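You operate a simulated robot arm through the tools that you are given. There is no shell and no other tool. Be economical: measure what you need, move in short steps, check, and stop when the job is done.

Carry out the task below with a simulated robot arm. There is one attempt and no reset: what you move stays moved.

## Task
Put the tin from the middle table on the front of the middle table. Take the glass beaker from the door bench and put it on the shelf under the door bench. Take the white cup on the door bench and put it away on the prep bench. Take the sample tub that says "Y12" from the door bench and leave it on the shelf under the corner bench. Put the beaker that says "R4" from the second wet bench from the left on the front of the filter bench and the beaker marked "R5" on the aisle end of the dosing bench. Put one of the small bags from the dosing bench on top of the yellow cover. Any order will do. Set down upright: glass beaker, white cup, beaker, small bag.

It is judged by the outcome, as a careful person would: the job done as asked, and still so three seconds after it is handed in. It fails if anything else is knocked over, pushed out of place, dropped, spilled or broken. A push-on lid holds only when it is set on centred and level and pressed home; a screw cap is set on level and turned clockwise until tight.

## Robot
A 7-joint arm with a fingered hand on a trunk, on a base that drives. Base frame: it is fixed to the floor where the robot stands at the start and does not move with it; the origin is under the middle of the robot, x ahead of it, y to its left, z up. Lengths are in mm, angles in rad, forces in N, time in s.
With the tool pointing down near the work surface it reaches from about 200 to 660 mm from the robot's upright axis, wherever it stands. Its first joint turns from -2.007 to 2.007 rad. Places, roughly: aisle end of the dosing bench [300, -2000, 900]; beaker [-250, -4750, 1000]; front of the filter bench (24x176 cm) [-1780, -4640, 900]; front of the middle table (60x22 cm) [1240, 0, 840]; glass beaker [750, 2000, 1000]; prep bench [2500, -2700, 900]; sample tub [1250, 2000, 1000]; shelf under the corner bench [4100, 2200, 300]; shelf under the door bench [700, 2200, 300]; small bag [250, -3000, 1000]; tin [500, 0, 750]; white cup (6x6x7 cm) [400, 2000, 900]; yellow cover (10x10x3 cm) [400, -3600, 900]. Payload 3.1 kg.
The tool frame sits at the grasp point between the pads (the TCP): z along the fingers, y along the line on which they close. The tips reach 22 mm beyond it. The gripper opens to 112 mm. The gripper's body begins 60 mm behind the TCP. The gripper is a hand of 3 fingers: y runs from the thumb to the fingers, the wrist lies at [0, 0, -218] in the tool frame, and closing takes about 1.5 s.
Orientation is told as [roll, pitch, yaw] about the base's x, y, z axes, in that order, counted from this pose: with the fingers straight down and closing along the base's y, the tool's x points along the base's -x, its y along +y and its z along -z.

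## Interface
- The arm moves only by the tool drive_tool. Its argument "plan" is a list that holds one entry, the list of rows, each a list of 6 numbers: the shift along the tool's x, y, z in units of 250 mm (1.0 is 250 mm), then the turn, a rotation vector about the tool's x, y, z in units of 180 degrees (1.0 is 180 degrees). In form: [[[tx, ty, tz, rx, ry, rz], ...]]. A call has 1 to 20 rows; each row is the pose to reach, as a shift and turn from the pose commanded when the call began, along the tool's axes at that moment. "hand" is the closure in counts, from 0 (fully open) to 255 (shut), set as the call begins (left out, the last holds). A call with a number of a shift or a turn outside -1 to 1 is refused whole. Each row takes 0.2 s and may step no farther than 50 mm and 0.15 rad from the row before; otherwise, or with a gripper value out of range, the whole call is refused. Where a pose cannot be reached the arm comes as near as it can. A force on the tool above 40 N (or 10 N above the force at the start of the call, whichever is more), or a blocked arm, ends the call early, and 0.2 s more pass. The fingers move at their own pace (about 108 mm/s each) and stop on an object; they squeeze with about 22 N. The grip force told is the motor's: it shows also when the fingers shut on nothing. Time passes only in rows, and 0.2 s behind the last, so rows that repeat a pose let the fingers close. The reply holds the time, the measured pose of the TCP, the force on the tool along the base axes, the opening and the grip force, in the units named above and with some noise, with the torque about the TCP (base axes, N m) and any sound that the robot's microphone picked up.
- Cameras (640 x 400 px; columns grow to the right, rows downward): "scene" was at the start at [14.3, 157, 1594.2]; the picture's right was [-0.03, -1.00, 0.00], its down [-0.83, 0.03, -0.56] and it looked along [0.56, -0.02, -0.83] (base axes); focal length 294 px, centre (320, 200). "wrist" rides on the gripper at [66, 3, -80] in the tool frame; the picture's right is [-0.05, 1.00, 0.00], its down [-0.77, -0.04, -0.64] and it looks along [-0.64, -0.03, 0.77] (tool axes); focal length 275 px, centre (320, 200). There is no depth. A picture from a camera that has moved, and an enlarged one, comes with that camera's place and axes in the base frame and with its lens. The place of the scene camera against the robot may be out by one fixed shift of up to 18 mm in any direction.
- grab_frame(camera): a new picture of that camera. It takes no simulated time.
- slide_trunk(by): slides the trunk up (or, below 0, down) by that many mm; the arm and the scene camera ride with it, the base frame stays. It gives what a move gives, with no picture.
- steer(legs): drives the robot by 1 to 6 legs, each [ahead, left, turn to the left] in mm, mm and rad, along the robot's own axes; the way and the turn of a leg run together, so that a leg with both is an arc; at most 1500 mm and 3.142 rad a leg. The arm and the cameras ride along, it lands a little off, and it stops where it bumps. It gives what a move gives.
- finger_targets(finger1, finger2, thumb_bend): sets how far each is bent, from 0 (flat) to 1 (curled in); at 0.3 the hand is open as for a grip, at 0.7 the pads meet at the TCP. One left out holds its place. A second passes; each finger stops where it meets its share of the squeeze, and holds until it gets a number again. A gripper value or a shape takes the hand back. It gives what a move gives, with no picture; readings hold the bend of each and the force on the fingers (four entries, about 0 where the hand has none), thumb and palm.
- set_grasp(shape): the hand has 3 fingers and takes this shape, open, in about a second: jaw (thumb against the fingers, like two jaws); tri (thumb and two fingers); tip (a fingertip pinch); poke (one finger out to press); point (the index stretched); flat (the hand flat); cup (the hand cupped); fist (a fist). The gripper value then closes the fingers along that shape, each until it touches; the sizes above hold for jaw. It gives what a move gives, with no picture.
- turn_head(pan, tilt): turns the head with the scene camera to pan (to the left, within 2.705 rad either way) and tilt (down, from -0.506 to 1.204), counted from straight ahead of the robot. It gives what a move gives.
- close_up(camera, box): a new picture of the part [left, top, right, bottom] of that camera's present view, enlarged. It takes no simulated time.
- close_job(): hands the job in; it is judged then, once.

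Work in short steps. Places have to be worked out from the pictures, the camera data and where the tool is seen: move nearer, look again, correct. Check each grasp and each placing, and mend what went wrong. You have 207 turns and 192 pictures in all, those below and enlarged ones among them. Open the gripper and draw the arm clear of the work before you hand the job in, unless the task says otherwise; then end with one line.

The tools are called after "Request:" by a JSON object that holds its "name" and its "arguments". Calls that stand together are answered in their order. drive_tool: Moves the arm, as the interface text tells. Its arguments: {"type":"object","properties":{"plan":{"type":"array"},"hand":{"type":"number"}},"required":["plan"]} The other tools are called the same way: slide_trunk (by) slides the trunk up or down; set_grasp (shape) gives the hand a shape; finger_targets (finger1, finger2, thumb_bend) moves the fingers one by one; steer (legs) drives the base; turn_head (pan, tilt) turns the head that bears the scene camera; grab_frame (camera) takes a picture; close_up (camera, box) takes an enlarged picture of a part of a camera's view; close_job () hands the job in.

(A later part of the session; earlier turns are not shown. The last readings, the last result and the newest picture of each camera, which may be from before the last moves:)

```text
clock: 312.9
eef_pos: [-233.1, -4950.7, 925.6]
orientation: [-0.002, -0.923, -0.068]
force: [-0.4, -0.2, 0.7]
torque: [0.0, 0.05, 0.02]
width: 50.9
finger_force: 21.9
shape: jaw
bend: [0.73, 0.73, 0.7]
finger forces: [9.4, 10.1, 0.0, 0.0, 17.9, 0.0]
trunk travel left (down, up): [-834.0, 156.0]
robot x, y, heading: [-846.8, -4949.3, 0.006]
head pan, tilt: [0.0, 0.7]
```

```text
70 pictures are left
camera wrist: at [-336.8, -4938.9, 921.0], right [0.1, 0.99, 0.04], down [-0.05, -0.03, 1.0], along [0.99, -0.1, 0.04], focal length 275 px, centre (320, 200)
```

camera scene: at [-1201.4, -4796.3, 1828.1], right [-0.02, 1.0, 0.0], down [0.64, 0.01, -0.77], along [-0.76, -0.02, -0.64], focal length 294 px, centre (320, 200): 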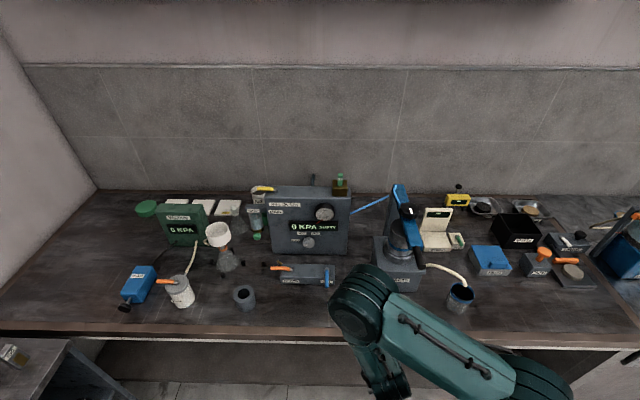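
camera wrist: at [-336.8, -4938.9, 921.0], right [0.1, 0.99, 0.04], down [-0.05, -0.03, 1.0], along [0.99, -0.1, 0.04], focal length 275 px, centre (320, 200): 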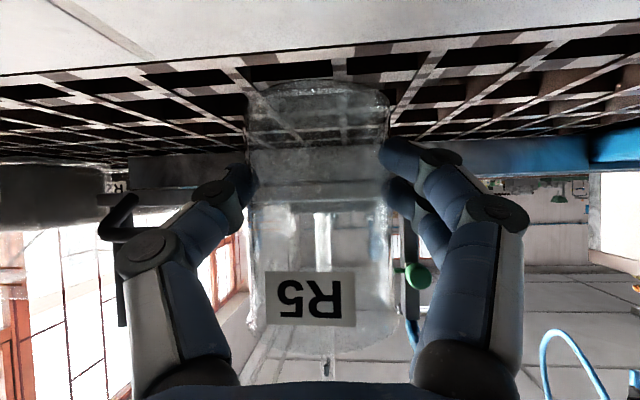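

Good grip (51 mm, balanced). Lift.

Request:
{"name": "slide_trunk", "arguments": {"by": 155}}

Request:
{"name": "drive_tool", "arguments": {"plan": [[[0.1, 0, -0.133, 0, 0, 0], [0.2, 0, -0.266, 0, 0, 0], [0.3, 0, -0.4, 0, 0, 0], [0.4, 0, -0.533, 0, 0, 0], [0.46, 0, -0.61, 0, 0, 0]]]}}

Request:
{"name": "grab_frame", "arguments": {"camera": "wrist"}}

```text
clock: 314.6
eef_pos: [-232.9, -4949.9, 1078.0]
orientation: [-0.002, -0.926, -0.069]
force: [0.1, -0.8, 0.0]
torque: [0.01, 0.03, -0.01]
width: 50.5
finger_force: 22.1
shape: jaw
bend: [0.73, 0.73, 0.7]
finger forces: [9.1, 9.9, 0.0, 0.0, 18.1, 0.1]
trunk travel left (down, up): [-989.0, 1.0]
robot x, y, heading: [-843.7, -4951.4, 0.006]
head pan, tilt: [0.0, 0.7]
```

```text
clock: 315.8
eef_pos: [-424.2, -4937.9, 1080.2]
orientation: [-0.001, -0.927, -0.069]
force: [0.1, -0.1, -1.0]
torque: [0.01, 0.0, -0.01]
width: 50.4
finger_force: 21.8
shape: jaw
bend: [0.73, 0.73, 0.7]
finger forces: [9.1, 9.8, 0.1, 0.0, 17.8, 0.0]
trunk travel left (down, up): [-989.0, 1.0]
robot x, y, heading: [-843.9, -4952.3, 0.005]
head pan, tilt: [0.0, 0.7]
```

```text
69 pictures are left
camera wrist: at [-527.0, -4925.6, 1074.9], right [0.1, 0.99, 0.04], down [-0.05, -0.03, 1.0], along [0.99, -0.1, 0.04], focal length 275 px, centre (320, 200)
```

wrist: 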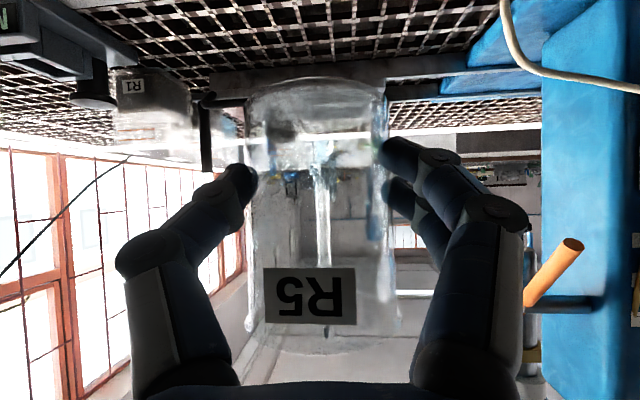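

R5 held upright. I drive out of the west aisle and around the end of the dosing bench to its east side.

Request:
{"name": "steer", "arguments": {"legs": [[-130, 0, 0], [0, 0, 1.565], [1500, 0, 0], [1500, 0, 0], [1150, 0, 0]]}}

Request:
{"name": "steer", "arguments": {"legs": [[0, -1500, 0], [0, -650, 0], [0, 0, 1.571]]}}

```text
clock: 340.4
eef_pos: [-978.7, -385.7, 1077.6]
orientation: [0.0, -0.924, 1.507]
force: [-0.5, 0.4, -0.9]
torque: [0.02, -0.03, 0.01]
width: 50.0
finger_force: 21.7
shape: jaw
bend: [0.73, 0.73, 0.7]
finger forces: [9.3, 9.8, 0.0, 0.0, 17.7, 0.1]
trunk travel left (down, up): [-989.0, 1.0]
robot x, y, heading: [-962.2, -808.5, 1.582]
head pan, tilt: [0.0, 0.7]
```

```text
clock: 355.0
eef_pos: [771.9, -814.0, 1078.8]
orientation: [-0.003, -0.926, 3.126]
force: [0.7, 0.1, -0.8]
torque: [-0.04, 0.04, -0.01]
width: 49.4
finger_force: 21.8
shape: jaw
bend: [0.73, 0.73, 0.7]
finger forces: [8.8, 10.0, 0.0, 0.0, 17.5, 0.1]
trunk travel left (down, up): [-989.0, 1.0]
robot x, y, heading: [1195.5, -776.6, -3.086]
head pan, tilt: [0.0, 0.7]
```

Now go down the east side to y≈-1950, correcting heading, and look at the dosing bench.

Request:
{"name": "steer", "arguments": {"legs": [[0, 0, -0.05], [0, 1150, 0]]}}

Request:
{"name": "grab_frame", "arguments": {"camera": "scene"}}

Request:
{"name": "grab_frame", "arguments": {"camera": "wrist"}}

```text
clock: 361.3
eef_pos: [791.1, -1968.2, 1078.1]
orientation: [-0.001, -0.924, 3.094]
force: [0.4, 0.0, -0.8]
torque: [0.01, 0.01, 0.02]
width: 49.5
finger_force: 21.8
shape: jaw
bend: [0.73, 0.73, 0.7]
finger forces: [8.8, 9.9, 0.1, 0.0, 17.6, 0.0]
trunk travel left (down, up): [-989.0, 1.0]
robot x, y, heading: [1211.4, -1943.8, -3.111]
head pan, tilt: [0.0, 0.7]
```

```text
68 pictures are left
camera scene: at [1195.1, -2091.5, 1855.1], right [-0.03, 1.0, 0.0], down [0.64, 0.02, -0.76], along [-0.76, -0.02, -0.64], focal length 294 px, centre (320, 200)
```

scene: 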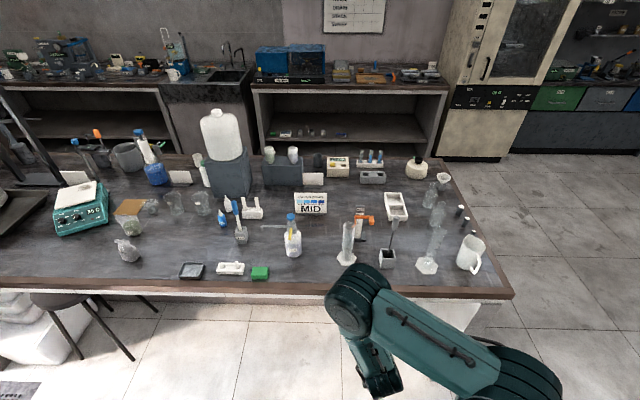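

```text
67 pictures are left
camera wrist: at [895.0, -1975.2, 1074.7], right [-0.08, -1.0, 0.04], down [0.05, 0.03, 1.0], along [-1.0, 0.08, 0.04], focal length 275 px, centre (320, 200)
```

wrist: 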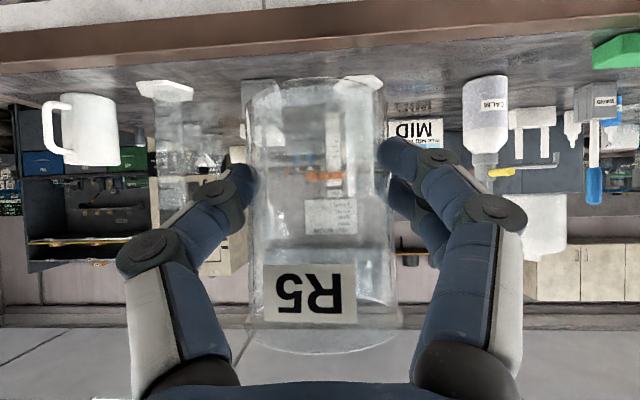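

I zoom in on the area around (300,-2000) for a free spot.

Request:
{"name": "close_up", "arguments": {"camera": "scene", "box": [220, 160, 500, 335]}}

```text
2.29 times, centred on (360, 248) of scene
camera zoom: at [1195.1, -2091.5, 1855.1], right [-0.03, 1.0, 0.0], down [0.64, 0.02, -0.76], along [-0.76, -0.02, -0.64], focal length 673 px, centre (229, 91)
```

zoom: 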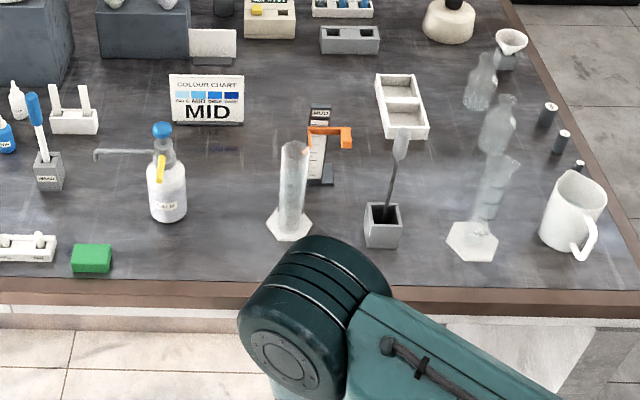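

I choose a spot around (365,-2108), in the ~160 mm gap between the CALM-bottle and the graduated cylinder. Drive: left 142, ahead 230 in two legs, staying high.

Request:
{"name": "steer", "arguments": {"legs": [[0, 142, -0.03], [225, 0, 0]]}}

Request:
{"name": "grab_frame", "arguments": {"camera": "wrist"}}

Request:
{"name": "turn_head", "arguments": {"pan": 0, "tilt": 0.9}}

Request:
{"name": "grab_frame", "arguments": {"camera": "scene"}}

```text
clock: 364.0
eef_pos: [559.5, -2096.6, 1079.6]
orientation: [-0.003, -0.927, 3.066]
force: [-0.1, -0.1, -0.4]
torque: [0.0, 0.02, -0.02]
width: 49.2
finger_force: 22.4
shape: jaw
bend: [0.73, 0.73, 0.7]
finger forces: [8.8, 9.9, 0.0, 0.1, 17.5, 0.1]
trunk travel left (down, up): [-989.0, 1.0]
robot x, y, heading: [980.1, -2086.3, 3.143]
head pan, tilt: [0.0, 0.7]
```

```text
65 pictures are left
camera wrist: at [662.7, -2107.5, 1074.8], right [-0.1, -0.99, 0.04], down [0.05, 0.03, 1.0], along [-0.99, 0.11, 0.04], focal length 275 px, centre (320, 200)
```

wrist: 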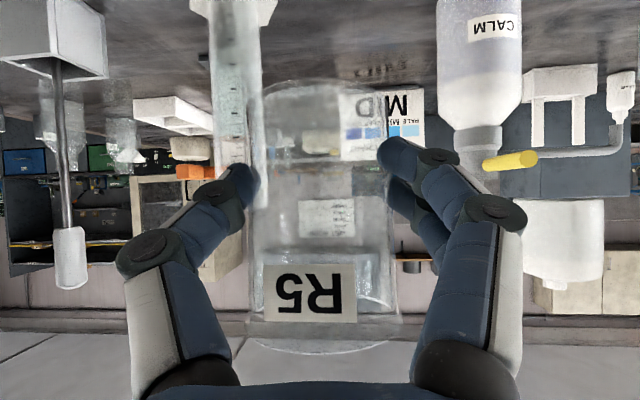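

```text
clock: 364.8
eef_pos: [557.2, -2096.4, 1078.4]
orientation: [-0.001, -0.925, 3.066]
force: [-0.7, 0.2, -0.3]
torque: [-0.03, 0.02, 0.0]
width: 49.4
finger_force: 22.1
shape: jaw
bend: [0.73, 0.73, 0.7]
finger forces: [8.8, 10.0, 0.1, 0.0, 17.6, 0.0]
trunk travel left (down, up): [-989.0, 1.0]
robot x, y, heading: [983.8, -2086.2, 3.142]
head pan, tilt: [0.0, 0.901]
```

```text
64 pictures are left
camera scene: at [967.1, -2232.1, 1839.0], right [0.0, 1.0, 0.0], down [0.78, 0.0, -0.62], along [-0.62, 0.0, -0.78], focal length 294 px, centre (320, 200)
```

scene: 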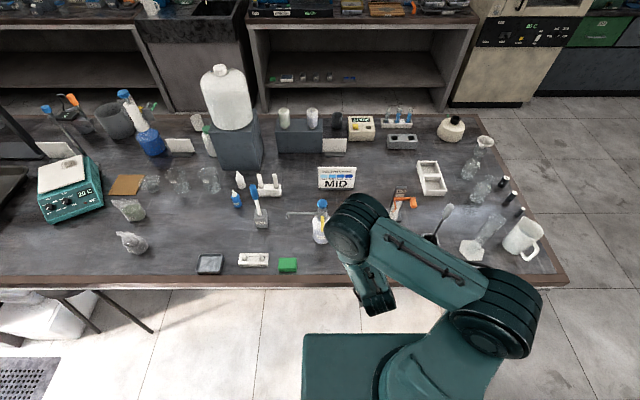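

Gap y from -2187 to -2032, centre -2110. I shift 28 mm, then extend 190 mm into it while still high.

Request:
{"name": "drive_tool", "arguments": {"plan": [[[0, 0.056, 0, 0, 0, 0], [0, 0.112, 0, 0, 0, 0], [-0.1, 0.112, 0.133, 0, 0, 0], [-0.2, 0.112, 0.267, 0, 0, 0], [-0.3, 0.112, 0.4, 0, 0, 0], [-0.4, 0.112, 0.533, 0, 0, 0], [-0.456, 0.112, 0.608, 0, 0, 0]]]}}

Request:
{"name": "grab_frame", "arguments": {"camera": "wrist"}}

Request:
{"name": "close_up", "arguments": {"camera": "scene", "box": [240, 140, 440, 265]}}

```text
clock: 366.4
eef_pos: [365.3, -2109.0, 1077.9]
orientation: [-0.003, -0.926, 3.067]
force: [0.1, -0.3, 0.0]
torque: [0.05, -0.02, 0.01]
width: 49.1
finger_force: 22.2
shape: jaw
bend: [0.74, 0.73, 0.7]
finger forces: [8.9, 10.0, 0.0, 0.0, 17.4, 0.0]
trunk travel left (down, up): [-989.0, 1.0]
robot x, y, heading: [980.6, -2085.6, 3.141]
head pan, tilt: [0.0, 0.901]
```

```text
63 pictures are left
camera wrist: at [470.0, -2118.7, 1074.2], right [-0.1, -0.99, 0.04], down [0.05, 0.03, 1.0], along [-0.99, 0.11, 0.04], focal length 275 px, centre (320, 200)
```

wrist: 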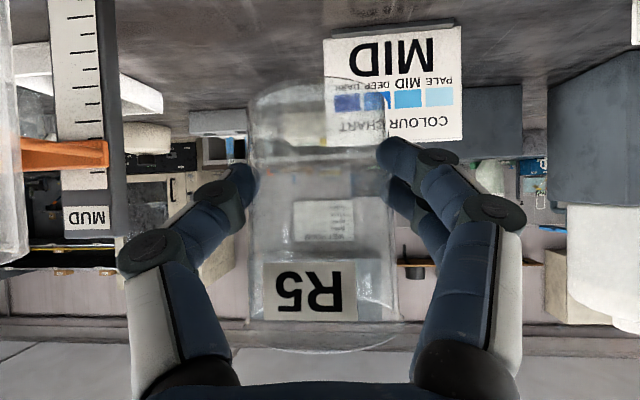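

```text
3.20 times, centred on (340, 202) of scene
camera zoom: at [967.6, -2232.2, 1838.9], right [0.0, 1.0, 0.0], down [0.78, 0.0, -0.62], along [-0.62, 0.0, -0.78], focal length 942 px, centre (256, 192)
```

zoom: 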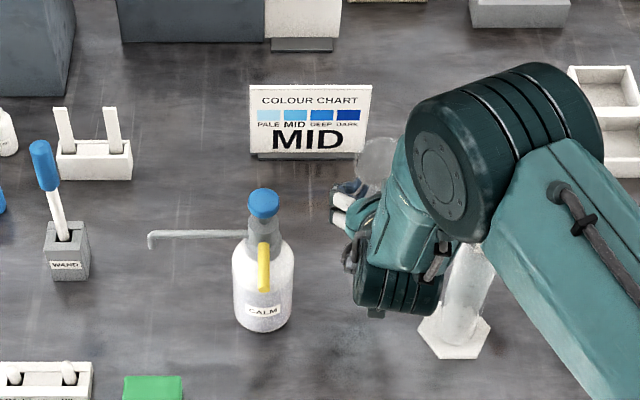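

The arm's elbow appears to hang right above the graduated cylinder, so lowering here could hit it. I retract to x≈480, in front of the bottle/cylinder line, and recheck.

Request:
{"name": "drive_tool", "arguments": {"plan": [[[0.1, 0, -0.133, 0, 0, 0], [0.2, 0, -0.267, 0, 0, 0], [0.276, 0.01, -0.368, 0, 0, 0]]]}}

Request:
{"name": "turn_head", "arguments": {"pan": 0.0, "tilt": 1.1}}

Request:
{"name": "grab_frame", "arguments": {"camera": "scene"}}

```text
clock: 367.1
eef_pos: [481.4, -2121.5, 1078.2]
orientation: [-0.003, -0.926, 3.065]
force: [-0.7, -0.3, -0.2]
torque: [-0.02, -0.02, 0.01]
width: 49.3
finger_force: 21.6
shape: jaw
bend: [0.74, 0.73, 0.7]
finger forces: [8.9, 10.0, 0.0, 0.1, 17.3, 0.0]
trunk travel left (down, up): [-989.0, 1.0]
robot x, y, heading: [979.6, -2086.7, 3.139]
head pan, tilt: [0.0, 0.901]
```

```text
clock: 367.9
eef_pos: [481.5, -2122.5, 1077.4]
orientation: [-0.003, -0.927, 3.066]
force: [0.4, 0.2, -0.6]
torque: [0.0, -0.01, -0.02]
width: 48.7
finger_force: 22.1
shape: jaw
bend: [0.74, 0.73, 0.7]
finger forces: [8.8, 10.0, 0.0, 0.1, 17.3, 0.0]
trunk travel left (down, up): [-989.0, 1.0]
robot x, y, heading: [982.3, -2085.5, 3.14]
head pan, tilt: [0.0, 1.1]
```

```text
61 pictures are left
camera scene: at [980.2, -2232.0, 1825.2], right [0.0, 1.0, 0.0], down [0.89, 0.0, -0.45], along [-0.45, 0.0, -0.89], focal length 294 px, centre (320, 200)
```

scene: 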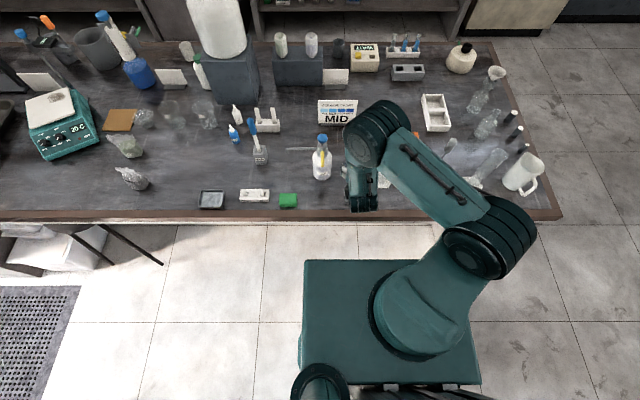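

Re-deriving from the wrist position and forearm length (~270 mm), the elbow is actually high (z≈1460) above the wrist at y≈-2140, so no danger to the cylinder. I go back to (365,-2110) and lower halfway, then check.

Request:
{"name": "drive_tool", "arguments": {"plan": [[[-0.1, 0, 0.133, 0, 0, 0], [-0.2, 0, 0.267, 0, 0, 0], [-0.276, -0.01, 0.368, 0, 0, 0]]]}}

Request:
{"name": "slide_trunk", "arguments": {"by": -70}}

Request:
{"name": "grab_frame", "arguments": {"camera": "wrist"}}

Request:
{"name": "turn_head", "arguments": {"pan": 0.25, "tilt": 0.9}}

Request:
{"name": "grab_frame", "arguments": {"camera": "scene"}}

```text
clock: 368.7
eef_pos: [367.4, -2110.5, 1079.4]
orientation: [-0.002, -0.925, 3.066]
force: [-0.1, -0.7, -0.4]
torque: [-0.01, -0.02, -0.03]
width: 48.5
finger_force: 22.1
shape: jaw
bend: [0.74, 0.73, 0.7]
finger forces: [9.1, 10.0, 0.0, 0.1, 17.3, 0.1]
trunk travel left (down, up): [-989.0, 1.0]
robot x, y, heading: [984.2, -2084.1, 3.144]
head pan, tilt: [0.0, 1.1]
```

```text
clock: 369.8
eef_pos: [367.7, -2110.6, 1008.2]
orientation: [-0.001, -0.924, 3.065]
force: [-0.1, -0.1, -1.1]
torque: [0.02, -0.03, 0.04]
width: 48.9
finger_force: 22.0
shape: jaw
bend: [0.74, 0.73, 0.7]
finger forces: [9.1, 10.0, 0.0, 0.0, 17.3, 0.0]
trunk travel left (down, up): [-919.0, 71.0]
robot x, y, heading: [980.9, -2086.0, 3.143]
head pan, tilt: [0.0, 1.1]
```

```text
60 pictures are left
camera wrist: at [471.8, -2120.8, 1004.4], right [-0.11, -0.99, 0.04], down [0.05, 0.03, 1.0], along [-0.99, 0.11, 0.04], focal length 275 px, centre (320, 200)
```

wrist: 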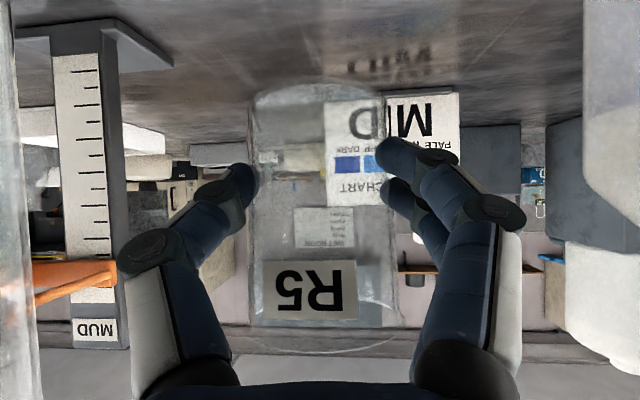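

```text
clock: 370.5
eef_pos: [368.5, -2110.6, 1009.0]
orientation: [-0.003, -0.925, 3.066]
force: [0.1, -0.3, -0.5]
torque: [0.0, -0.02, 0.01]
width: 48.9
finger_force: 21.6
shape: jaw
bend: [0.74, 0.73, 0.7]
finger forces: [9.1, 10.0, 0.0, 0.1, 17.2, 0.0]
trunk travel left (down, up): [-919.0, 71.0]
robot x, y, heading: [983.0, -2085.9, 3.137]
head pan, tilt: [0.25, 0.901]
```

```text
59 pictures are left
camera scene: at [970.3, -2250.7, 1768.9], right [-0.25, 0.97, 0.0], down [0.76, 0.19, -0.62], along [-0.6, -0.15, -0.78], focal length 294 px, centre (320, 200)
```

scene: 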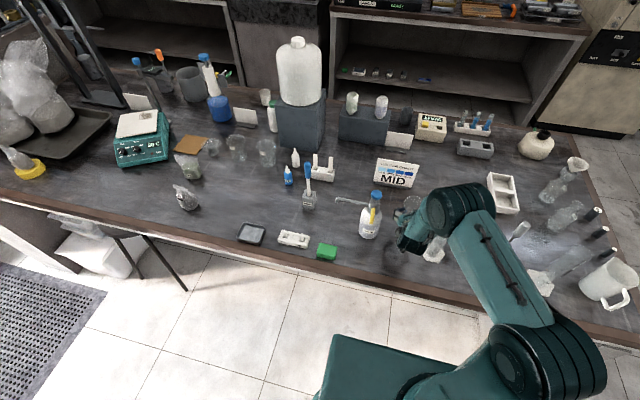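

All clear. Lower 60 mm more, then small steps to contact.

Request:
{"name": "slide_trunk", "arguments": {"by": -60}}

Request:
{"name": "drive_tool", "arguments": {"plan": [[[0.0064, 0, 0.0048, 0, 0, 0], [0.0128, 0, 0.0096, 0, 0, 0]]]}}

Request:
{"name": "drive_tool", "arguments": {"plan": [[[0.0064, 0, 0.0048, 0, 0, 0], [0.0128, 0, 0.0096, 0, 0, 0]]]}}

Request:
{"name": "grab_frame", "arguments": {"camera": "wrist"}}

```text
clock: 371.5
eef_pos: [367.5, -2111.9, 948.6]
orientation: [-0.001, -0.924, 3.068]
force: [0.3, -0.9, -0.2]
torque: [0.02, -0.03, -0.03]
width: 48.6
finger_force: 22.2
shape: jaw
bend: [0.74, 0.73, 0.7]
finger forces: [9.0, 9.9, 0.1, 0.1, 17.3, 0.0]
trunk travel left (down, up): [-859.0, 131.0]
robot x, y, heading: [977.7, -2082.7, 3.134]
head pan, tilt: [0.25, 0.901]
```

```text
clock: 372.1
eef_pos: [367.5, -2111.4, 944.8]
orientation: [-0.001, -0.925, 3.067]
force: [0.2, -0.6, 0.0]
torque: [0.02, 0.03, 0.0]
width: 48.7
finger_force: 22.2
shape: jaw
bend: [0.74, 0.73, 0.7]
finger forces: [9.0, 10.0, 0.0, 0.0, 17.2, 0.0]
trunk travel left (down, up): [-859.0, 131.0]
robot x, y, heading: [983.3, -2084.8, 3.136]
head pan, tilt: [0.25, 0.901]
```

```text
clock: 372.7
eef_pos: [367.7, -2111.0, 941.3]
orientation: [-0.002, -0.929, 3.064]
force: [-1.2, 0.6, 5.4]
torque: [0.04, -0.01, -0.03]
width: 48.7
finger_force: 21.9
shape: jaw
bend: [0.74, 0.73, 0.7]
finger forces: [11.5, 11.5, 0.1, 0.0, 18.0, 0.1]
trunk travel left (down, up): [-859.0, 131.0]
robot x, y, heading: [978.6, -2086.2, 3.136]
head pan, tilt: [0.25, 0.901]
```

```text
58 pictures are left
camera wrist: at [471.8, -2121.4, 936.7], right [-0.11, -0.99, 0.04], down [0.05, 0.03, 1.0], along [-0.99, 0.11, 0.05], focal length 275 px, centre (320, 200)
```

wrist: 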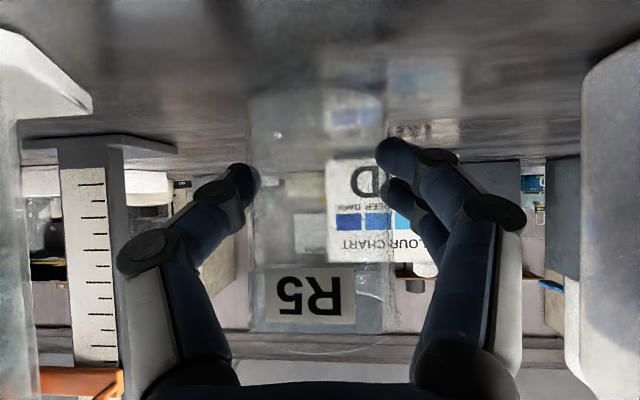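

Contact (5 N). Release to ~86 mm opening and lift away vertically first, then retract.

Request:
{"name": "drive_tool", "arguments": {"plan": [[[0, 0, 0, 0, 0, 0], [0, 0, 0, 0, 0, 0], [0, 0, 0, 0, 0, 0], [0, 0, 0, 0, 0, 0], [0, 0, -0.05, 0, 0, 0], [0, 0, -0.2, 0, 0, 0], [0, 0, -0.35, 0, 0, 0], [0, 0, -0.5, 0, 0, 0], [0, 0, -0.65, 0, 0, 0], [0, 0, -0.8, 0, 0, 0]]], "hand": 55}}

Request:
{"name": "grab_frame", "arguments": {"camera": "wrist"}}

Request:
{"name": "close_up", "arguments": {"camera": "scene", "box": [300, 140, 540, 290]}}

```text
clock: 374.9
eef_pos: [529.3, -2123.5, 1061.8]
orientation: [-0.004, -0.928, 3.066]
force: [0.4, 0.3, -0.1]
torque: [-0.01, -0.02, 0.03]
width: 87.7
finger_force: 0.1
shape: jaw
bend: [0.61, 0.61, 0.57]
finger forces: [0.0, 0.0, 0.0, 0.0, 0.0, 0.0]
trunk travel left (down, up): [-859.0, 131.0]
robot x, y, heading: [981.5, -2085.8, 3.138]
head pan, tilt: [0.25, 0.901]
```

```text
57 pictures are left
camera wrist: at [633.2, -2134.3, 1056.9], right [-0.11, -0.99, 0.04], down [0.05, 0.03, 1.0], along [-0.99, 0.11, 0.04], focal length 275 px, centre (320, 200)
```

wrist: 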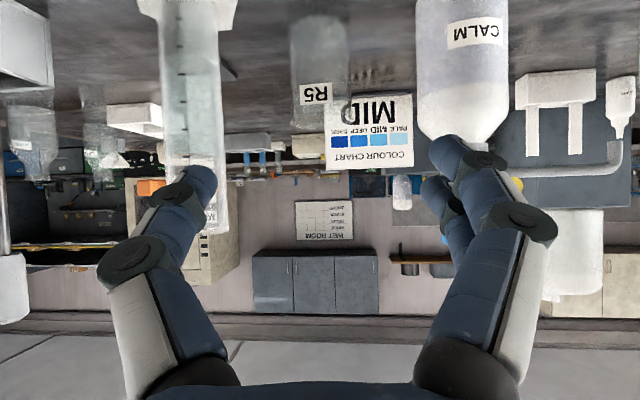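

```text
2.67 times, centred on (420, 215) of scene
camera zoom: at [972.2, -2251.2, 1708.9], right [-0.25, 0.97, 0.0], down [0.76, 0.19, -0.62], along [-0.6, -0.15, -0.78], focal length 785 px, centre (53, 160)
```

zoom: 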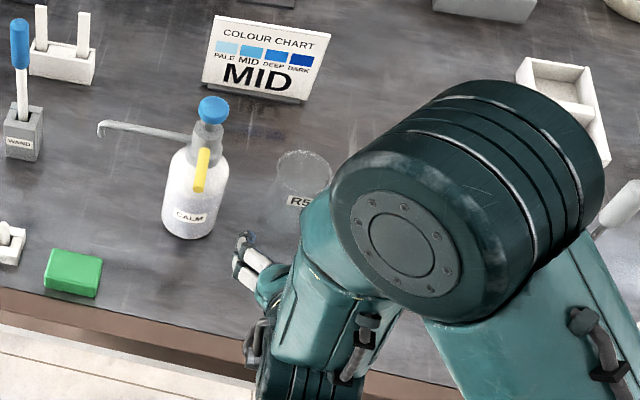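

R5 stands upright on the dosing bench. Last item: the Y12 tub. I back out and drive round to the door bench.

Request:
{"name": "steer", "arguments": {"legs": [[-200, 0, 0], [0, -1290, 0], [1300, 0, 0], [0, 0, -1.567], [1500, 0, 0], [540, 0, 0]]}}

Request:
{"name": "steer", "arguments": {"legs": [[0, -1250, 0]]}}

Request:
{"name": "turn_head", "arguments": {"pan": 0, "tilt": 0.7}}

Request:
{"name": "grab_frame", "arguments": {"camera": "scene"}}

```text
clock: 402.2
eef_pos: [-128.4, 1661.5, 1061.3]
orientation: [-0.002, -0.924, 1.477]
force: [-0.3, 0.1, 0.7]
torque: [0.01, 0.03, 0.02]
width: 87.3
finger_force: 0.0
shape: jaw
bend: [0.61, 0.61, 0.57]
finger forces: [0.0, 0.0, 0.0, 0.1, 0.1, 0.0]
trunk travel left (down, up): [-859.0, 131.0]
robot x, y, heading: [-98.8, 1209.6, 1.548]
head pan, tilt: [0.25, 0.901]
```

```text
clock: 408.5
eef_pos: [1120.0, 1634.7, 1060.3]
orientation: [-0.002, -0.925, 1.472]
force: [0.1, 0.2, -0.1]
torque: [0.01, -0.02, 0.0]
width: 87.7
finger_force: 0.0
shape: jaw
bend: [0.61, 0.61, 0.57]
finger forces: [0.1, 0.0, 0.1, 0.1, 0.0, 0.0]
trunk travel left (down, up): [-859.0, 131.0]
robot x, y, heading: [1148.1, 1177.9, 1.547]
head pan, tilt: [0.25, 0.901]
```

```text
clock: 409.3
eef_pos: [1119.5, 1634.0, 1060.8]
orientation: [-0.002, -0.924, 1.472]
force: [-0.5, -0.1, -1.2]
torque: [-0.04, 0.0, -0.01]
width: 87.7
finger_force: 0.0
shape: jaw
bend: [0.61, 0.61, 0.57]
finger forces: [0.0, 0.1, 0.1, 0.0, 0.1, 0.0]
trunk travel left (down, up): [-859.0, 131.0]
robot x, y, heading: [1143.6, 1184.6, 1.549]
head pan, tilt: [0.0, 0.7]
```

```text
55 pictures are left
camera scene: at [998.7, 1215.8, 1725.0], right [1.0, -0.02, 0.0], down [-0.02, -0.64, -0.76], along [0.02, 0.76, -0.64], focal length 294 px, centre (320, 200)
```

scene: 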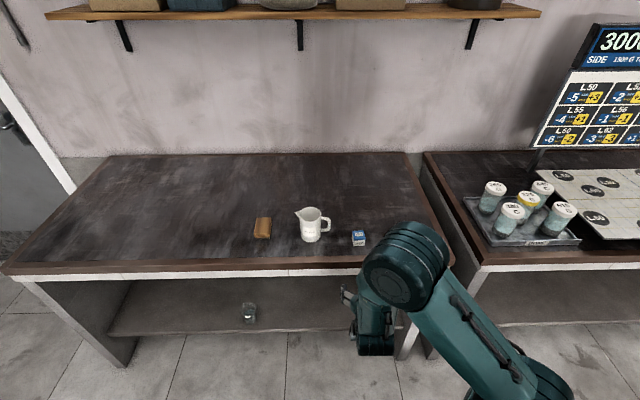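

Zoom to read the tub labels.

Request:
{"name": "close_up", "arguments": {"camera": "scene", "box": [320, 200, 440, 275]}}

Request:
{"name": "grab_frame", "arguments": {"camera": "wrist"}}

```text
5.33 times, centred on (380, 238) of scene
camera zoom: at [998.7, 1215.8, 1725.0], right [1.0, -0.02, 0.0], down [-0.02, -0.64, -0.76], along [0.02, 0.76, -0.64], focal length 1570 px, centre (0, 0)
```

zoom: 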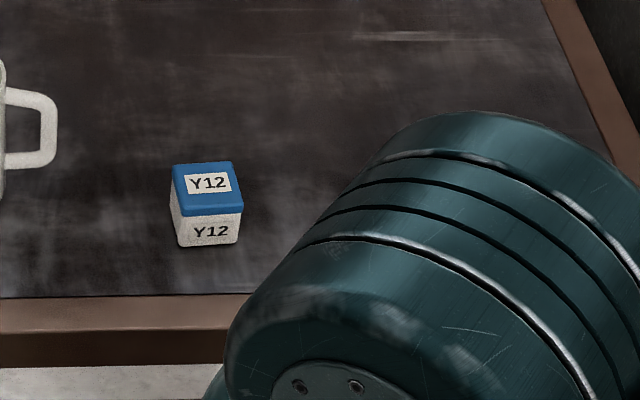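

```text
53 pictures are left
camera wrist: at [1106.6, 1531.9, 1056.3], right [-0.99, 0.13, 0.04], down [0.03, -0.05, 1.0], along [0.13, 0.99, 0.04], focal length 275 px, centre (320, 200)
```

wrist: 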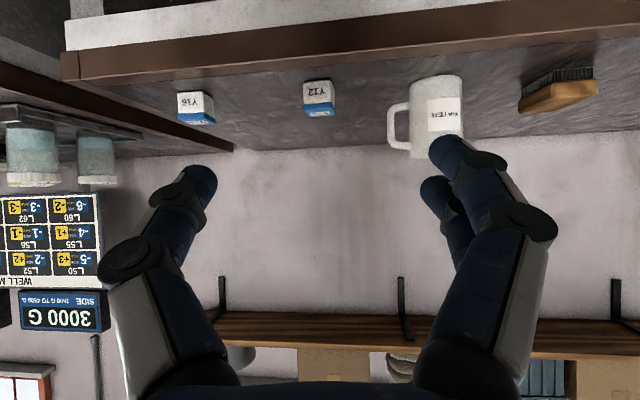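

Y12 identified at ≈(1160,1948), about 42 mm wide. I rotate slightly and drive in front of it.

Request:
{"name": "steer", "arguments": {"legs": [[0, 0, 0.15], [0, -148, 0], [185, 0, 0]]}}

Request:
{"name": "grab_frame", "arguments": {"camera": "wrist"}}

Request:
{"name": "grab_frame", "arguments": {"camera": "scene"}}

```text
clock: 412.4
eef_pos: [1179.1, 1825.9, 1060.0]
orientation: [-0.001, -0.924, 1.62]
force: [-0.4, -0.2, -0.4]
torque: [0.0, 0.01, 0.03]
width: 87.7
finger_force: 0.1
shape: jaw
bend: [0.61, 0.61, 0.57]
finger forces: [0.1, 0.0, 0.1, 0.0, 0.0, 0.1]
trunk travel left (down, up): [-859.0, 131.0]
robot x, y, heading: [1276.7, 1382.6, 1.7]
head pan, tilt: [0.0, 0.7]
```

```text
52 pictures are left
camera wrist: at [1181.6, 1723.3, 1056.2], right [-1.0, -0.02, 0.04], down [0.04, -0.04, 1.0], along [-0.02, 1.0, 0.04], focal length 275 px, centre (320, 200)
```

wrist: 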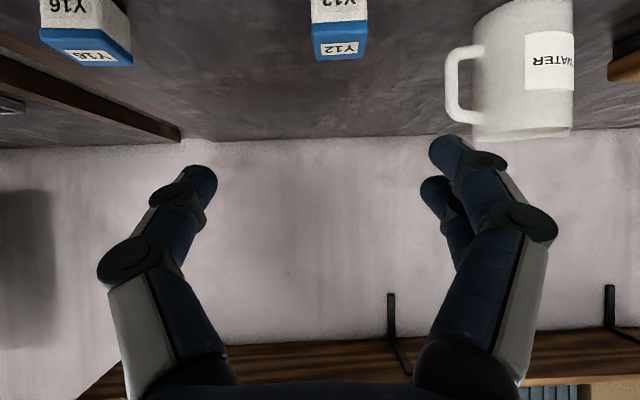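

```text
51 pictures are left
camera scene: at [1122.7, 1394.6, 1725.1], right [0.99, 0.12, 0.0], down [0.08, -0.64, -0.76], along [-0.09, 0.76, -0.64], focal length 294 px, centre (320, 200)
```

scene: 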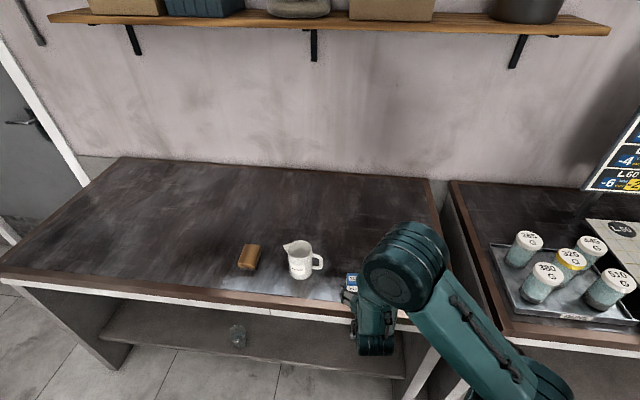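

Lower the trunk for a lower-angle view.

Request:
{"name": "slide_trunk", "arguments": {"by": -85}}

Request:
{"name": "grab_frame", "arguments": {"camera": "wrist"}}

```text
clock: 413.6
eef_pos: [1180.1, 1825.9, 975.3]
orientation: [-0.002, -0.923, 1.621]
force: [0.3, -0.4, -0.2]
torque: [0.0, 0.01, -0.04]
width: 87.7
finger_force: 0.2
shape: jaw
bend: [0.61, 0.61, 0.57]
finger forces: [0.0, 0.0, 0.1, 0.1, 0.0, 0.1]
trunk travel left (down, up): [-774.0, 216.0]
robot x, y, heading: [1277.3, 1384.6, 1.696]
head pan, tilt: [0.0, 0.7]
```

```text
50 pictures are left
camera wrist: at [1181.5, 1723.0, 971.3], right [-1.0, -0.02, 0.04], down [0.04, -0.04, 1.0], along [-0.02, 1.0, 0.04], focal length 275 px, centre (320, 200)
```

wrist: 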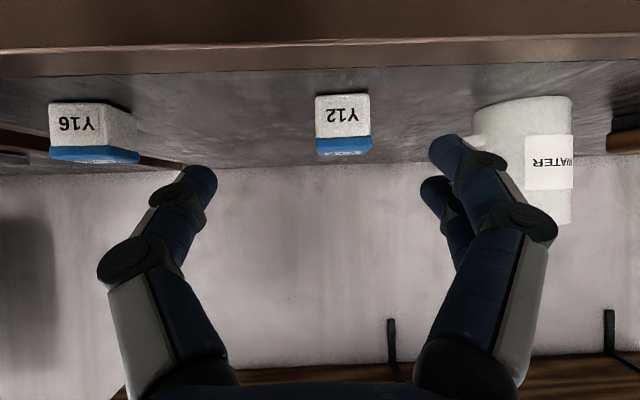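

Tub ≈ (1161,1949), 40 mm wide. Approach to just short of the grasp and verify.

Request:
{"name": "drive_tool", "arguments": {"plan": [[[-0.03, 0.02, 0.12, 0, 0, 0], [-0.07, 0.04, 0.25, 0, 0, 0], [-0.1, 0.0516, 0.38, 0, 0, 0], [-0.118, 0.0516, 0.45, 0, 0, 0], [-0.118, 0.0516, 0.45, 0, 0, 0]]]}}

Request:
{"name": "grab_frame", "arguments": {"camera": "wrist"}}

```text
clock: 414.8
eef_pos: [1161.5, 1933.0, 931.7]
orientation: [-0.002, -0.926, 1.622]
force: [0.6, 0.0, -0.9]
torque: [-0.02, 0.0, -0.02]
width: 87.4
finger_force: 0.2
shape: jaw
bend: [0.61, 0.61, 0.57]
finger forces: [0.0, 0.1, 0.0, 0.0, 0.0, 0.0]
trunk travel left (down, up): [-774.0, 216.0]
robot x, y, heading: [1270.6, 1383.8, 1.695]
head pan, tilt: [0.0, 0.7]
```

```text
49 pictures are left
camera wrist: at [1162.8, 1830.1, 927.7], right [-1.0, -0.02, 0.04], down [0.04, -0.04, 1.0], along [-0.02, 1.0, 0.04], focal length 275 px, centre (320, 200)
```

wrist: 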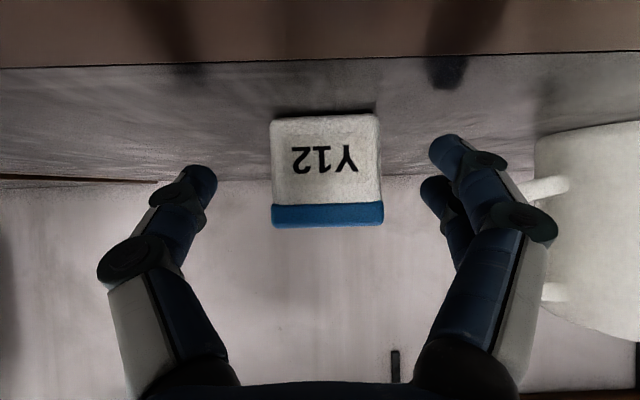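

Centre y ≈ 1957. Final advance and close.

Request:
{"name": "drive_tool", "arguments": {"plan": [[[-0.012, 0.006, 0.05, 0, 0, 0], [-0.023, 0.006, 0.098, 0, 0, 0], [-0.023, 0.006, 0.098, 0, 0, 0]]]}}

Request:
{"name": "drive_tool", "arguments": {"plan": [[[0, 0, 0, 0, 0, 0], [0, 0, 0, 0, 0, 0], [0, 0, 0, 0, 0, 0], [0, 0, 0, 0, 0, 0], [0, 0, 0, 0, 0, 0]]], "hand": 255}}

Request:
{"name": "grab_frame", "arguments": {"camera": "wrist"}}

```text
clock: 415.6
eef_pos: [1158.6, 1955.2, 923.8]
orientation: [-0.001, -0.929, 1.617]
force: [0.5, 0.2, 11.0]
torque: [0.1, 0.59, -0.01]
width: 87.5
finger_force: 0.1
shape: jaw
bend: [0.61, 0.61, 0.57]
finger forces: [10.7, 0.0, 0.1, 0.1, 0.0, 0.0]
trunk travel left (down, up): [-774.0, 216.0]
robot x, y, heading: [1273.9, 1379.1, 1.695]
head pan, tilt: [0.0, 0.7]
```

```text
clock: 416.8
eef_pos: [1157.2, 1954.5, 923.9]
orientation: [-0.002, -0.928, 1.62]
force: [-6.1, 2.1, 18.5]
torque: [-0.24, -0.06, -0.03]
width: 17.2
finger_force: 21.8
shape: jaw
bend: [0.77, 0.76, 0.75]
finger forces: [7.8, 29.0, 0.1, 0.0, 29.0, 0.0]
trunk travel left (down, up): [-774.0, 216.0]
robot x, y, heading: [1270.1, 1383.5, 1.7]
head pan, tilt: [0.0, 0.7]
```

```text
48 pictures are left
camera wrist: at [1159.7, 1851.9, 918.6], right [-1.0, -0.02, 0.04], down [0.04, -0.05, 1.0], along [-0.02, 1.0, 0.05], focal length 275 px, centre (320, 200)
```

wrist: 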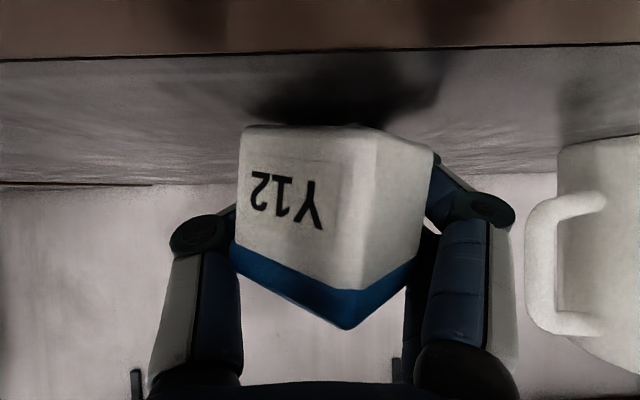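

The lower finger touched the bench and the tub slipped back and rotated. I reopen and look.

Request:
{"name": "drive_tool", "arguments": {"plan": [[[0, 0, 0, 0, 0, 0], [0, 0, 0, 0, 0, 0], [0, 0, 0, 0, 0, 0], [0, 0, 0, 0, 0, 0], [0, 0, 0, 0, 0, 0]]], "hand": 40}}

Request:
{"name": "grab_frame", "arguments": {"camera": "wrist"}}

```text
clock: 418.0
eef_pos: [1161.2, 1955.1, 924.4]
orientation: [0.0, -0.932, 1.614]
force: [9.0, 1.9, 25.5]
torque: [0.28, 0.67, -0.1]
width: 83.6
finger_force: 0.0
shape: jaw
bend: [0.72, 0.55, 0.51]
finger forces: [25.7, 0.0, 0.0, 0.0, 0.0, 0.0]
trunk travel left (down, up): [-774.0, 216.0]
robot x, y, heading: [1276.4, 1382.8, 1.693]
head pan, tilt: [0.0, 0.7]
```

```text
47 pictures are left
camera wrist: at [1162.6, 1851.6, 919.5], right [-1.0, -0.02, 0.04], down [0.04, -0.05, 1.0], along [-0.02, 1.0, 0.05], focal length 275 px, centre (320, 200)
```

wrist: 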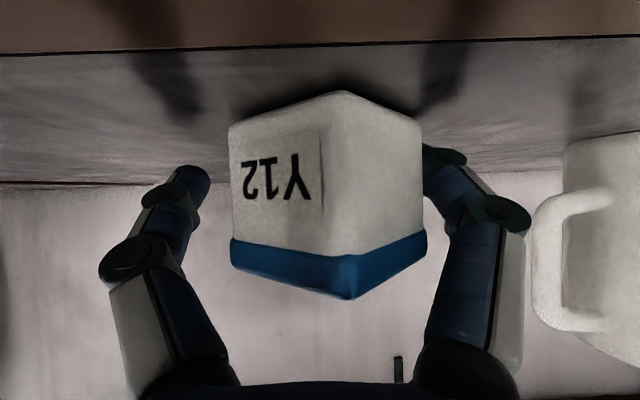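

Tub is upright but turned ~39° CCW, centre ≈ (1158,1936). I lift the fingers off the bench, retreat 90 mm, and turn the hand yaw by +0.63 to match.

Request:
{"name": "slide_trunk", "arguments": {"by": 14}}

Request:
{"name": "drive_tool", "arguments": {"plan": [[[0, 0, -0.12, 0, 0, 0], [0, 0, -0.25, 0, 0, 0], [0, 0, -0.38, 0, 0, 0]]], "hand": 50}}

Request:
{"name": "drive_tool", "arguments": {"plan": [[[0, -0.05, 0, -0.035, 0, -0.026], [0, -0.1, 0, -0.07, 0, -0.052], [0, -0.15, 0, -0.105, 0, -0.078], [0, -0.2, 0, -0.14, 0, -0.104], [0, -0.25, 0, -0.16, 0, -0.12]]]}}

Request:
{"name": "grab_frame", "arguments": {"camera": "wrist"}}

```text
clock: 418.6
eef_pos: [1159.5, 1954.9, 936.2]
orientation: [-0.001, -0.924, 1.621]
force: [0.3, 0.3, -0.2]
torque: [0.01, -0.01, 0.02]
width: 94.2
finger_force: 0.0
shape: jaw
bend: [0.55, 0.55, 0.51]
finger forces: [0.0, 0.1, 0.1, 0.0, 0.0, 0.0]
trunk travel left (down, up): [-788.0, 202.0]
robot x, y, heading: [1274.8, 1380.5, 1.7]
head pan, tilt: [0.0, 0.7]
```

```text
clock: 419.4
eef_pos: [1162.0, 1881.4, 996.4]
orientation: [-0.003, -0.926, 1.618]
force: [0.2, -1.5, -0.7]
torque: [-0.03, 0.01, -0.01]
width: 90.2
finger_force: 0.0
shape: jaw
bend: [0.59, 0.59, 0.55]
finger forces: [0.1, 0.1, 0.0, 0.0, 0.0, 0.0]
trunk travel left (down, up): [-788.0, 202.0]
robot x, y, heading: [1275.3, 1382.2, 1.688]
head pan, tilt: [0.0, 0.7]
```

```text
clock: 420.6
eef_pos: [1117.5, 1807.7, 1060.0]
orientation: [-0.005, -0.93, 2.152]
force: [-0.5, -0.3, 0.7]
torque: [0.0, 0.01, 0.0]
width: 90.4
finger_force: 0.1
shape: jaw
bend: [0.59, 0.59, 0.55]
finger forces: [0.0, 0.0, 0.0, 0.0, 0.1, 0.1]
out of reach, approached as far as the arm can: row 3, 4, 5
trunk travel left (down, up): [-788.0, 202.0]
robot x, y, heading: [1276.2, 1384.6, 1.693]
head pan, tilt: [0.0, 0.7]
```

```text
46 pictures are left
camera wrist: at [1172.8, 1719.3, 1054.1], right [-0.85, -0.52, 0.03], down [0.05, -0.02, 1.0], along [-0.52, 0.85, 0.05], focal length 275 px, centre (320, 200)
```

wrist: 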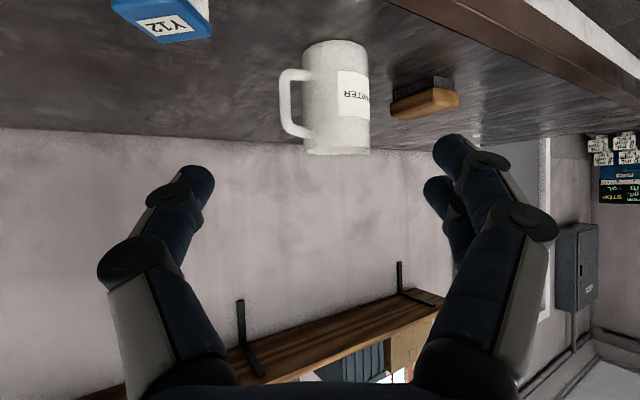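

That tilted-yaw pose is awkward for the arm. Instead I'll grasp the tub top-down: rotate the tool to vertical near above the tub.

Request:
{"name": "drive_tool", "arguments": {"plan": [[[-0.03, -0.05, 0.02, 0, 0.042, 0], [-0.06, -0.1, 0.04, 0, 0.085, 0], [-0.09, -0.15, 0.06, 0, 0.127, 0], [-0.12, -0.2, 0.08, 0, 0.17, 0], [-0.15, -0.25, 0.1, 0, 0.212, 0], [-0.18, -0.3, 0.125, 0, 0.254, 0], [-0.212, -0.353, 0.149, 0, 0.296, 0]]]}}

Request:
{"name": "grab_frame", "arguments": {"camera": "wrist"}}

Request:
{"name": "grab_frame", "arguments": {"camera": "scene"}}

```text
clock: 422.2
eef_pos: [1146.8, 1881.3, 1070.4]
orientation: [-0.005, -0.276, 2.154]
force: [-0.6, -0.1, 0.3]
torque: [-0.04, -0.06, 0.01]
width: 90.2
finger_force: 0.0
shape: jaw
bend: [0.59, 0.59, 0.55]
finger forces: [0.1, 0.1, 0.0, 0.0, 0.0, 0.0]
out of reach, approached as far as the arm can: row 4, 5, 6, 7
trunk travel left (down, up): [-788.0, 202.0]
robot x, y, heading: [1271.6, 1381.6, 1.695]
head pan, tilt: [0.0, 0.7]
```

```text
45 pictures are left
camera wrist: at [1190.5, 1808.8, 1129.6], right [-0.86, -0.51, 0.01], down [-0.28, 0.49, 0.82], along [-0.42, 0.71, -0.57], focal length 275 px, centre (320, 200)
```

wrist: 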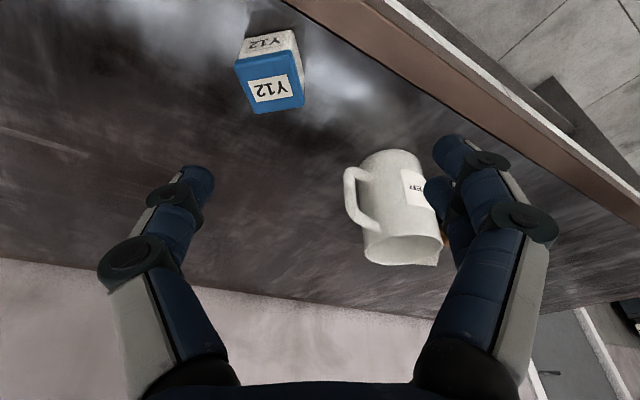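

```text
44 pictures are left
camera scene: at [1117.8, 1392.8, 1653.6], right [0.99, 0.12, 0.0], down [0.08, -0.64, -0.77], along [-0.09, 0.76, -0.64], focal length 294 px, centre (320, 200)
```

scene: 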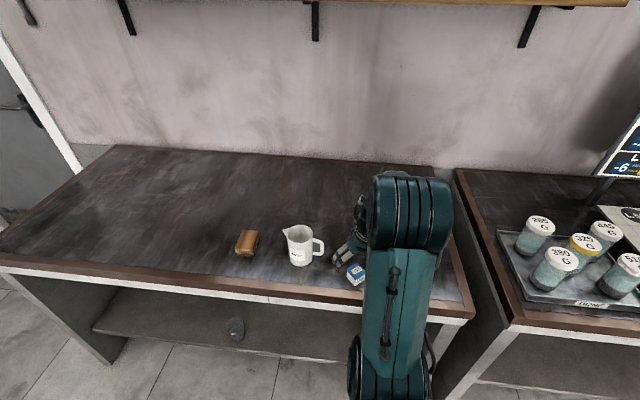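

The wrist is at its limit there. I unwind: yaw back by 0.4 and restore the 53° tilt, then will re-approach with a modest yaw so the jaws square the tub.

Request:
{"name": "drive_tool", "arguments": {"plan": [[[0, 0, -0.05, 0.0116, 0, 0.041], [0, 0, -0.1, 0.023, 0, 0.082], [0, 0, -0.1, 0.0347, 0, 0.1225]]]}}

Request:
{"name": "drive_tool", "arguments": {"plan": [[[0, 0, 0, 0, -0.042, 0], [0, 0, 0, 0, -0.084, 0], [0, 0, 0, 0, -0.126, 0], [0, 0, 0, 0, -0.168, 0], [0, 0, 0, 0, -0.207, 0]]]}}

```text
clock: 423.1
eef_pos: [1221.2, 1827.4, 1077.2]
orientation: [0.002, -0.284, 1.746]
force: [0.2, 0.3, 1.1]
torque: [0.01, 0.03, 0.03]
width: 90.3
finger_force: 0.0
shape: jaw
bend: [0.59, 0.59, 0.55]
finger forces: [0.1, 0.1, 0.1, 0.0, 0.0, 0.1]
out of reach, approached as far as the arm can: row 1, 2, 3
trunk travel left (down, up): [-788.0, 202.0]
robot x, y, heading: [1271.8, 1380.7, 1.694]
head pan, tilt: [0.0, 0.7]
```

```text
clock: 424.2
eef_pos: [1221.6, 1826.5, 1079.3]
orientation: [-0.003, -0.932, 1.747]
force: [-0.7, 0.1, 0.7]
torque: [0.02, 0.0, 0.01]
width: 89.9
finger_force: 0.1
shape: jaw
bend: [0.59, 0.59, 0.55]
finger forces: [0.1, 0.0, 0.0, 0.0, 0.0, 0.0]
trunk travel left (down, up): [-788.0, 202.0]
robot x, y, heading: [1270.8, 1384.9, 1.694]
head pan, tilt: [0.0, 0.7]
```

Posture restored. Turn the base +0.17, shift right 52 mm, lower, and look.

Request:
{"name": "steer", "arguments": {"legs": [[0, 0, 0.17], [0, -52, 0]]}}

Request:
{"name": "slide_trunk", "arguments": {"by": -95}}

Request:
{"name": "grab_frame", "arguments": {"camera": "wrist"}}

```text
clock: 425.9
eef_pos: [1195.0, 1824.9, 1078.5]
orientation: [-0.002, -0.93, 1.922]
force: [-0.1, -0.4, -0.1]
torque: [0.0, 0.05, -0.01]
width: 90.1
finger_force: 0.0
shape: jaw
bend: [0.59, 0.59, 0.55]
finger forces: [0.1, 0.0, 0.1, 0.0, 0.1, 0.0]
trunk travel left (down, up): [-788.0, 202.0]
robot x, y, heading: [1323.6, 1394.3, 1.866]
head pan, tilt: [0.0, 0.7]
```

```text
clock: 427.1
eef_pos: [1195.7, 1826.5, 983.8]
orientation: [-0.001, -0.93, 1.923]
force: [0.4, -0.5, -1.0]
torque: [-0.02, 0.01, 0.01]
width: 90.2
finger_force: 0.1
shape: jaw
bend: [0.59, 0.59, 0.55]
finger forces: [0.1, 0.0, 0.0, 0.1, 0.1, 0.1]
trunk travel left (down, up): [-693.0, 297.0]
robot x, y, heading: [1318.8, 1399.9, 1.864]
head pan, tilt: [0.0, 0.7]
```

```text
43 pictures are left
camera wrist: at [1227.7, 1728.4, 978.8], right [-0.95, -0.32, 0.04], down [0.05, -0.03, 1.0], along [-0.31, 0.95, 0.05], focal length 275 px, centre (320, 200)
```

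wrist: 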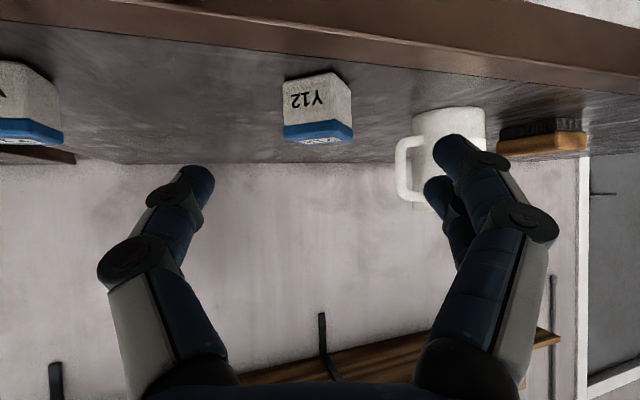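

Aligned; tub now ~20° off the jaws. I advance to 25 mm short and verify.

Request:
{"name": "drive_tool", "arguments": {"plan": [[[-0.02, -0.005, 0.13, 0, 0, 0], [-0.04, -0.01, 0.26, 0, 0, 0], [-0.066, -0.01, 0.4, 0, 0, 0], [-0.066, -0.01, 0.4, 0, 0, 0]]], "hand": 45}}

Request:
{"name": "grab_frame", "arguments": {"camera": "wrist"}}

```text
clock: 428.1
eef_pos: [1167.1, 1909.9, 936.6]
orientation: [-0.003, -0.93, 1.922]
force: [0.0, 0.3, 0.6]
torque: [0.02, 0.01, -0.01]
width: 92.2
finger_force: 0.0
shape: jaw
bend: [0.57, 0.57, 0.53]
finger forces: [0.1, 0.0, 0.1, 0.0, 0.1, 0.1]
trunk travel left (down, up): [-693.0, 297.0]
robot x, y, heading: [1320.6, 1394.5, 1.87]
head pan, tilt: [0.0, 0.7]
```

```text
42 pictures are left
camera wrist: at [1200.3, 1812.4, 931.9], right [-0.95, -0.32, 0.04], down [0.05, -0.03, 1.0], along [-0.31, 0.95, 0.05], focal length 275 px, centre (320, 200)
```

wrist: 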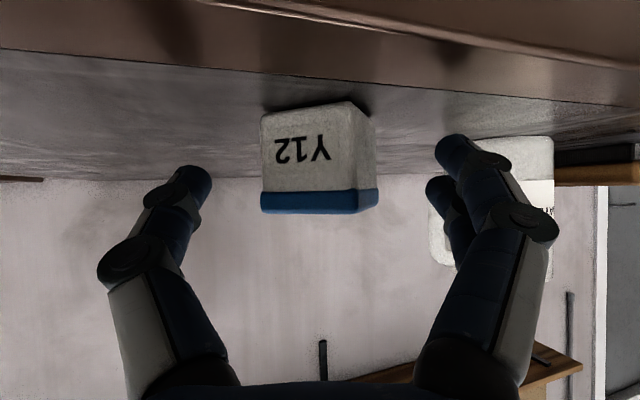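

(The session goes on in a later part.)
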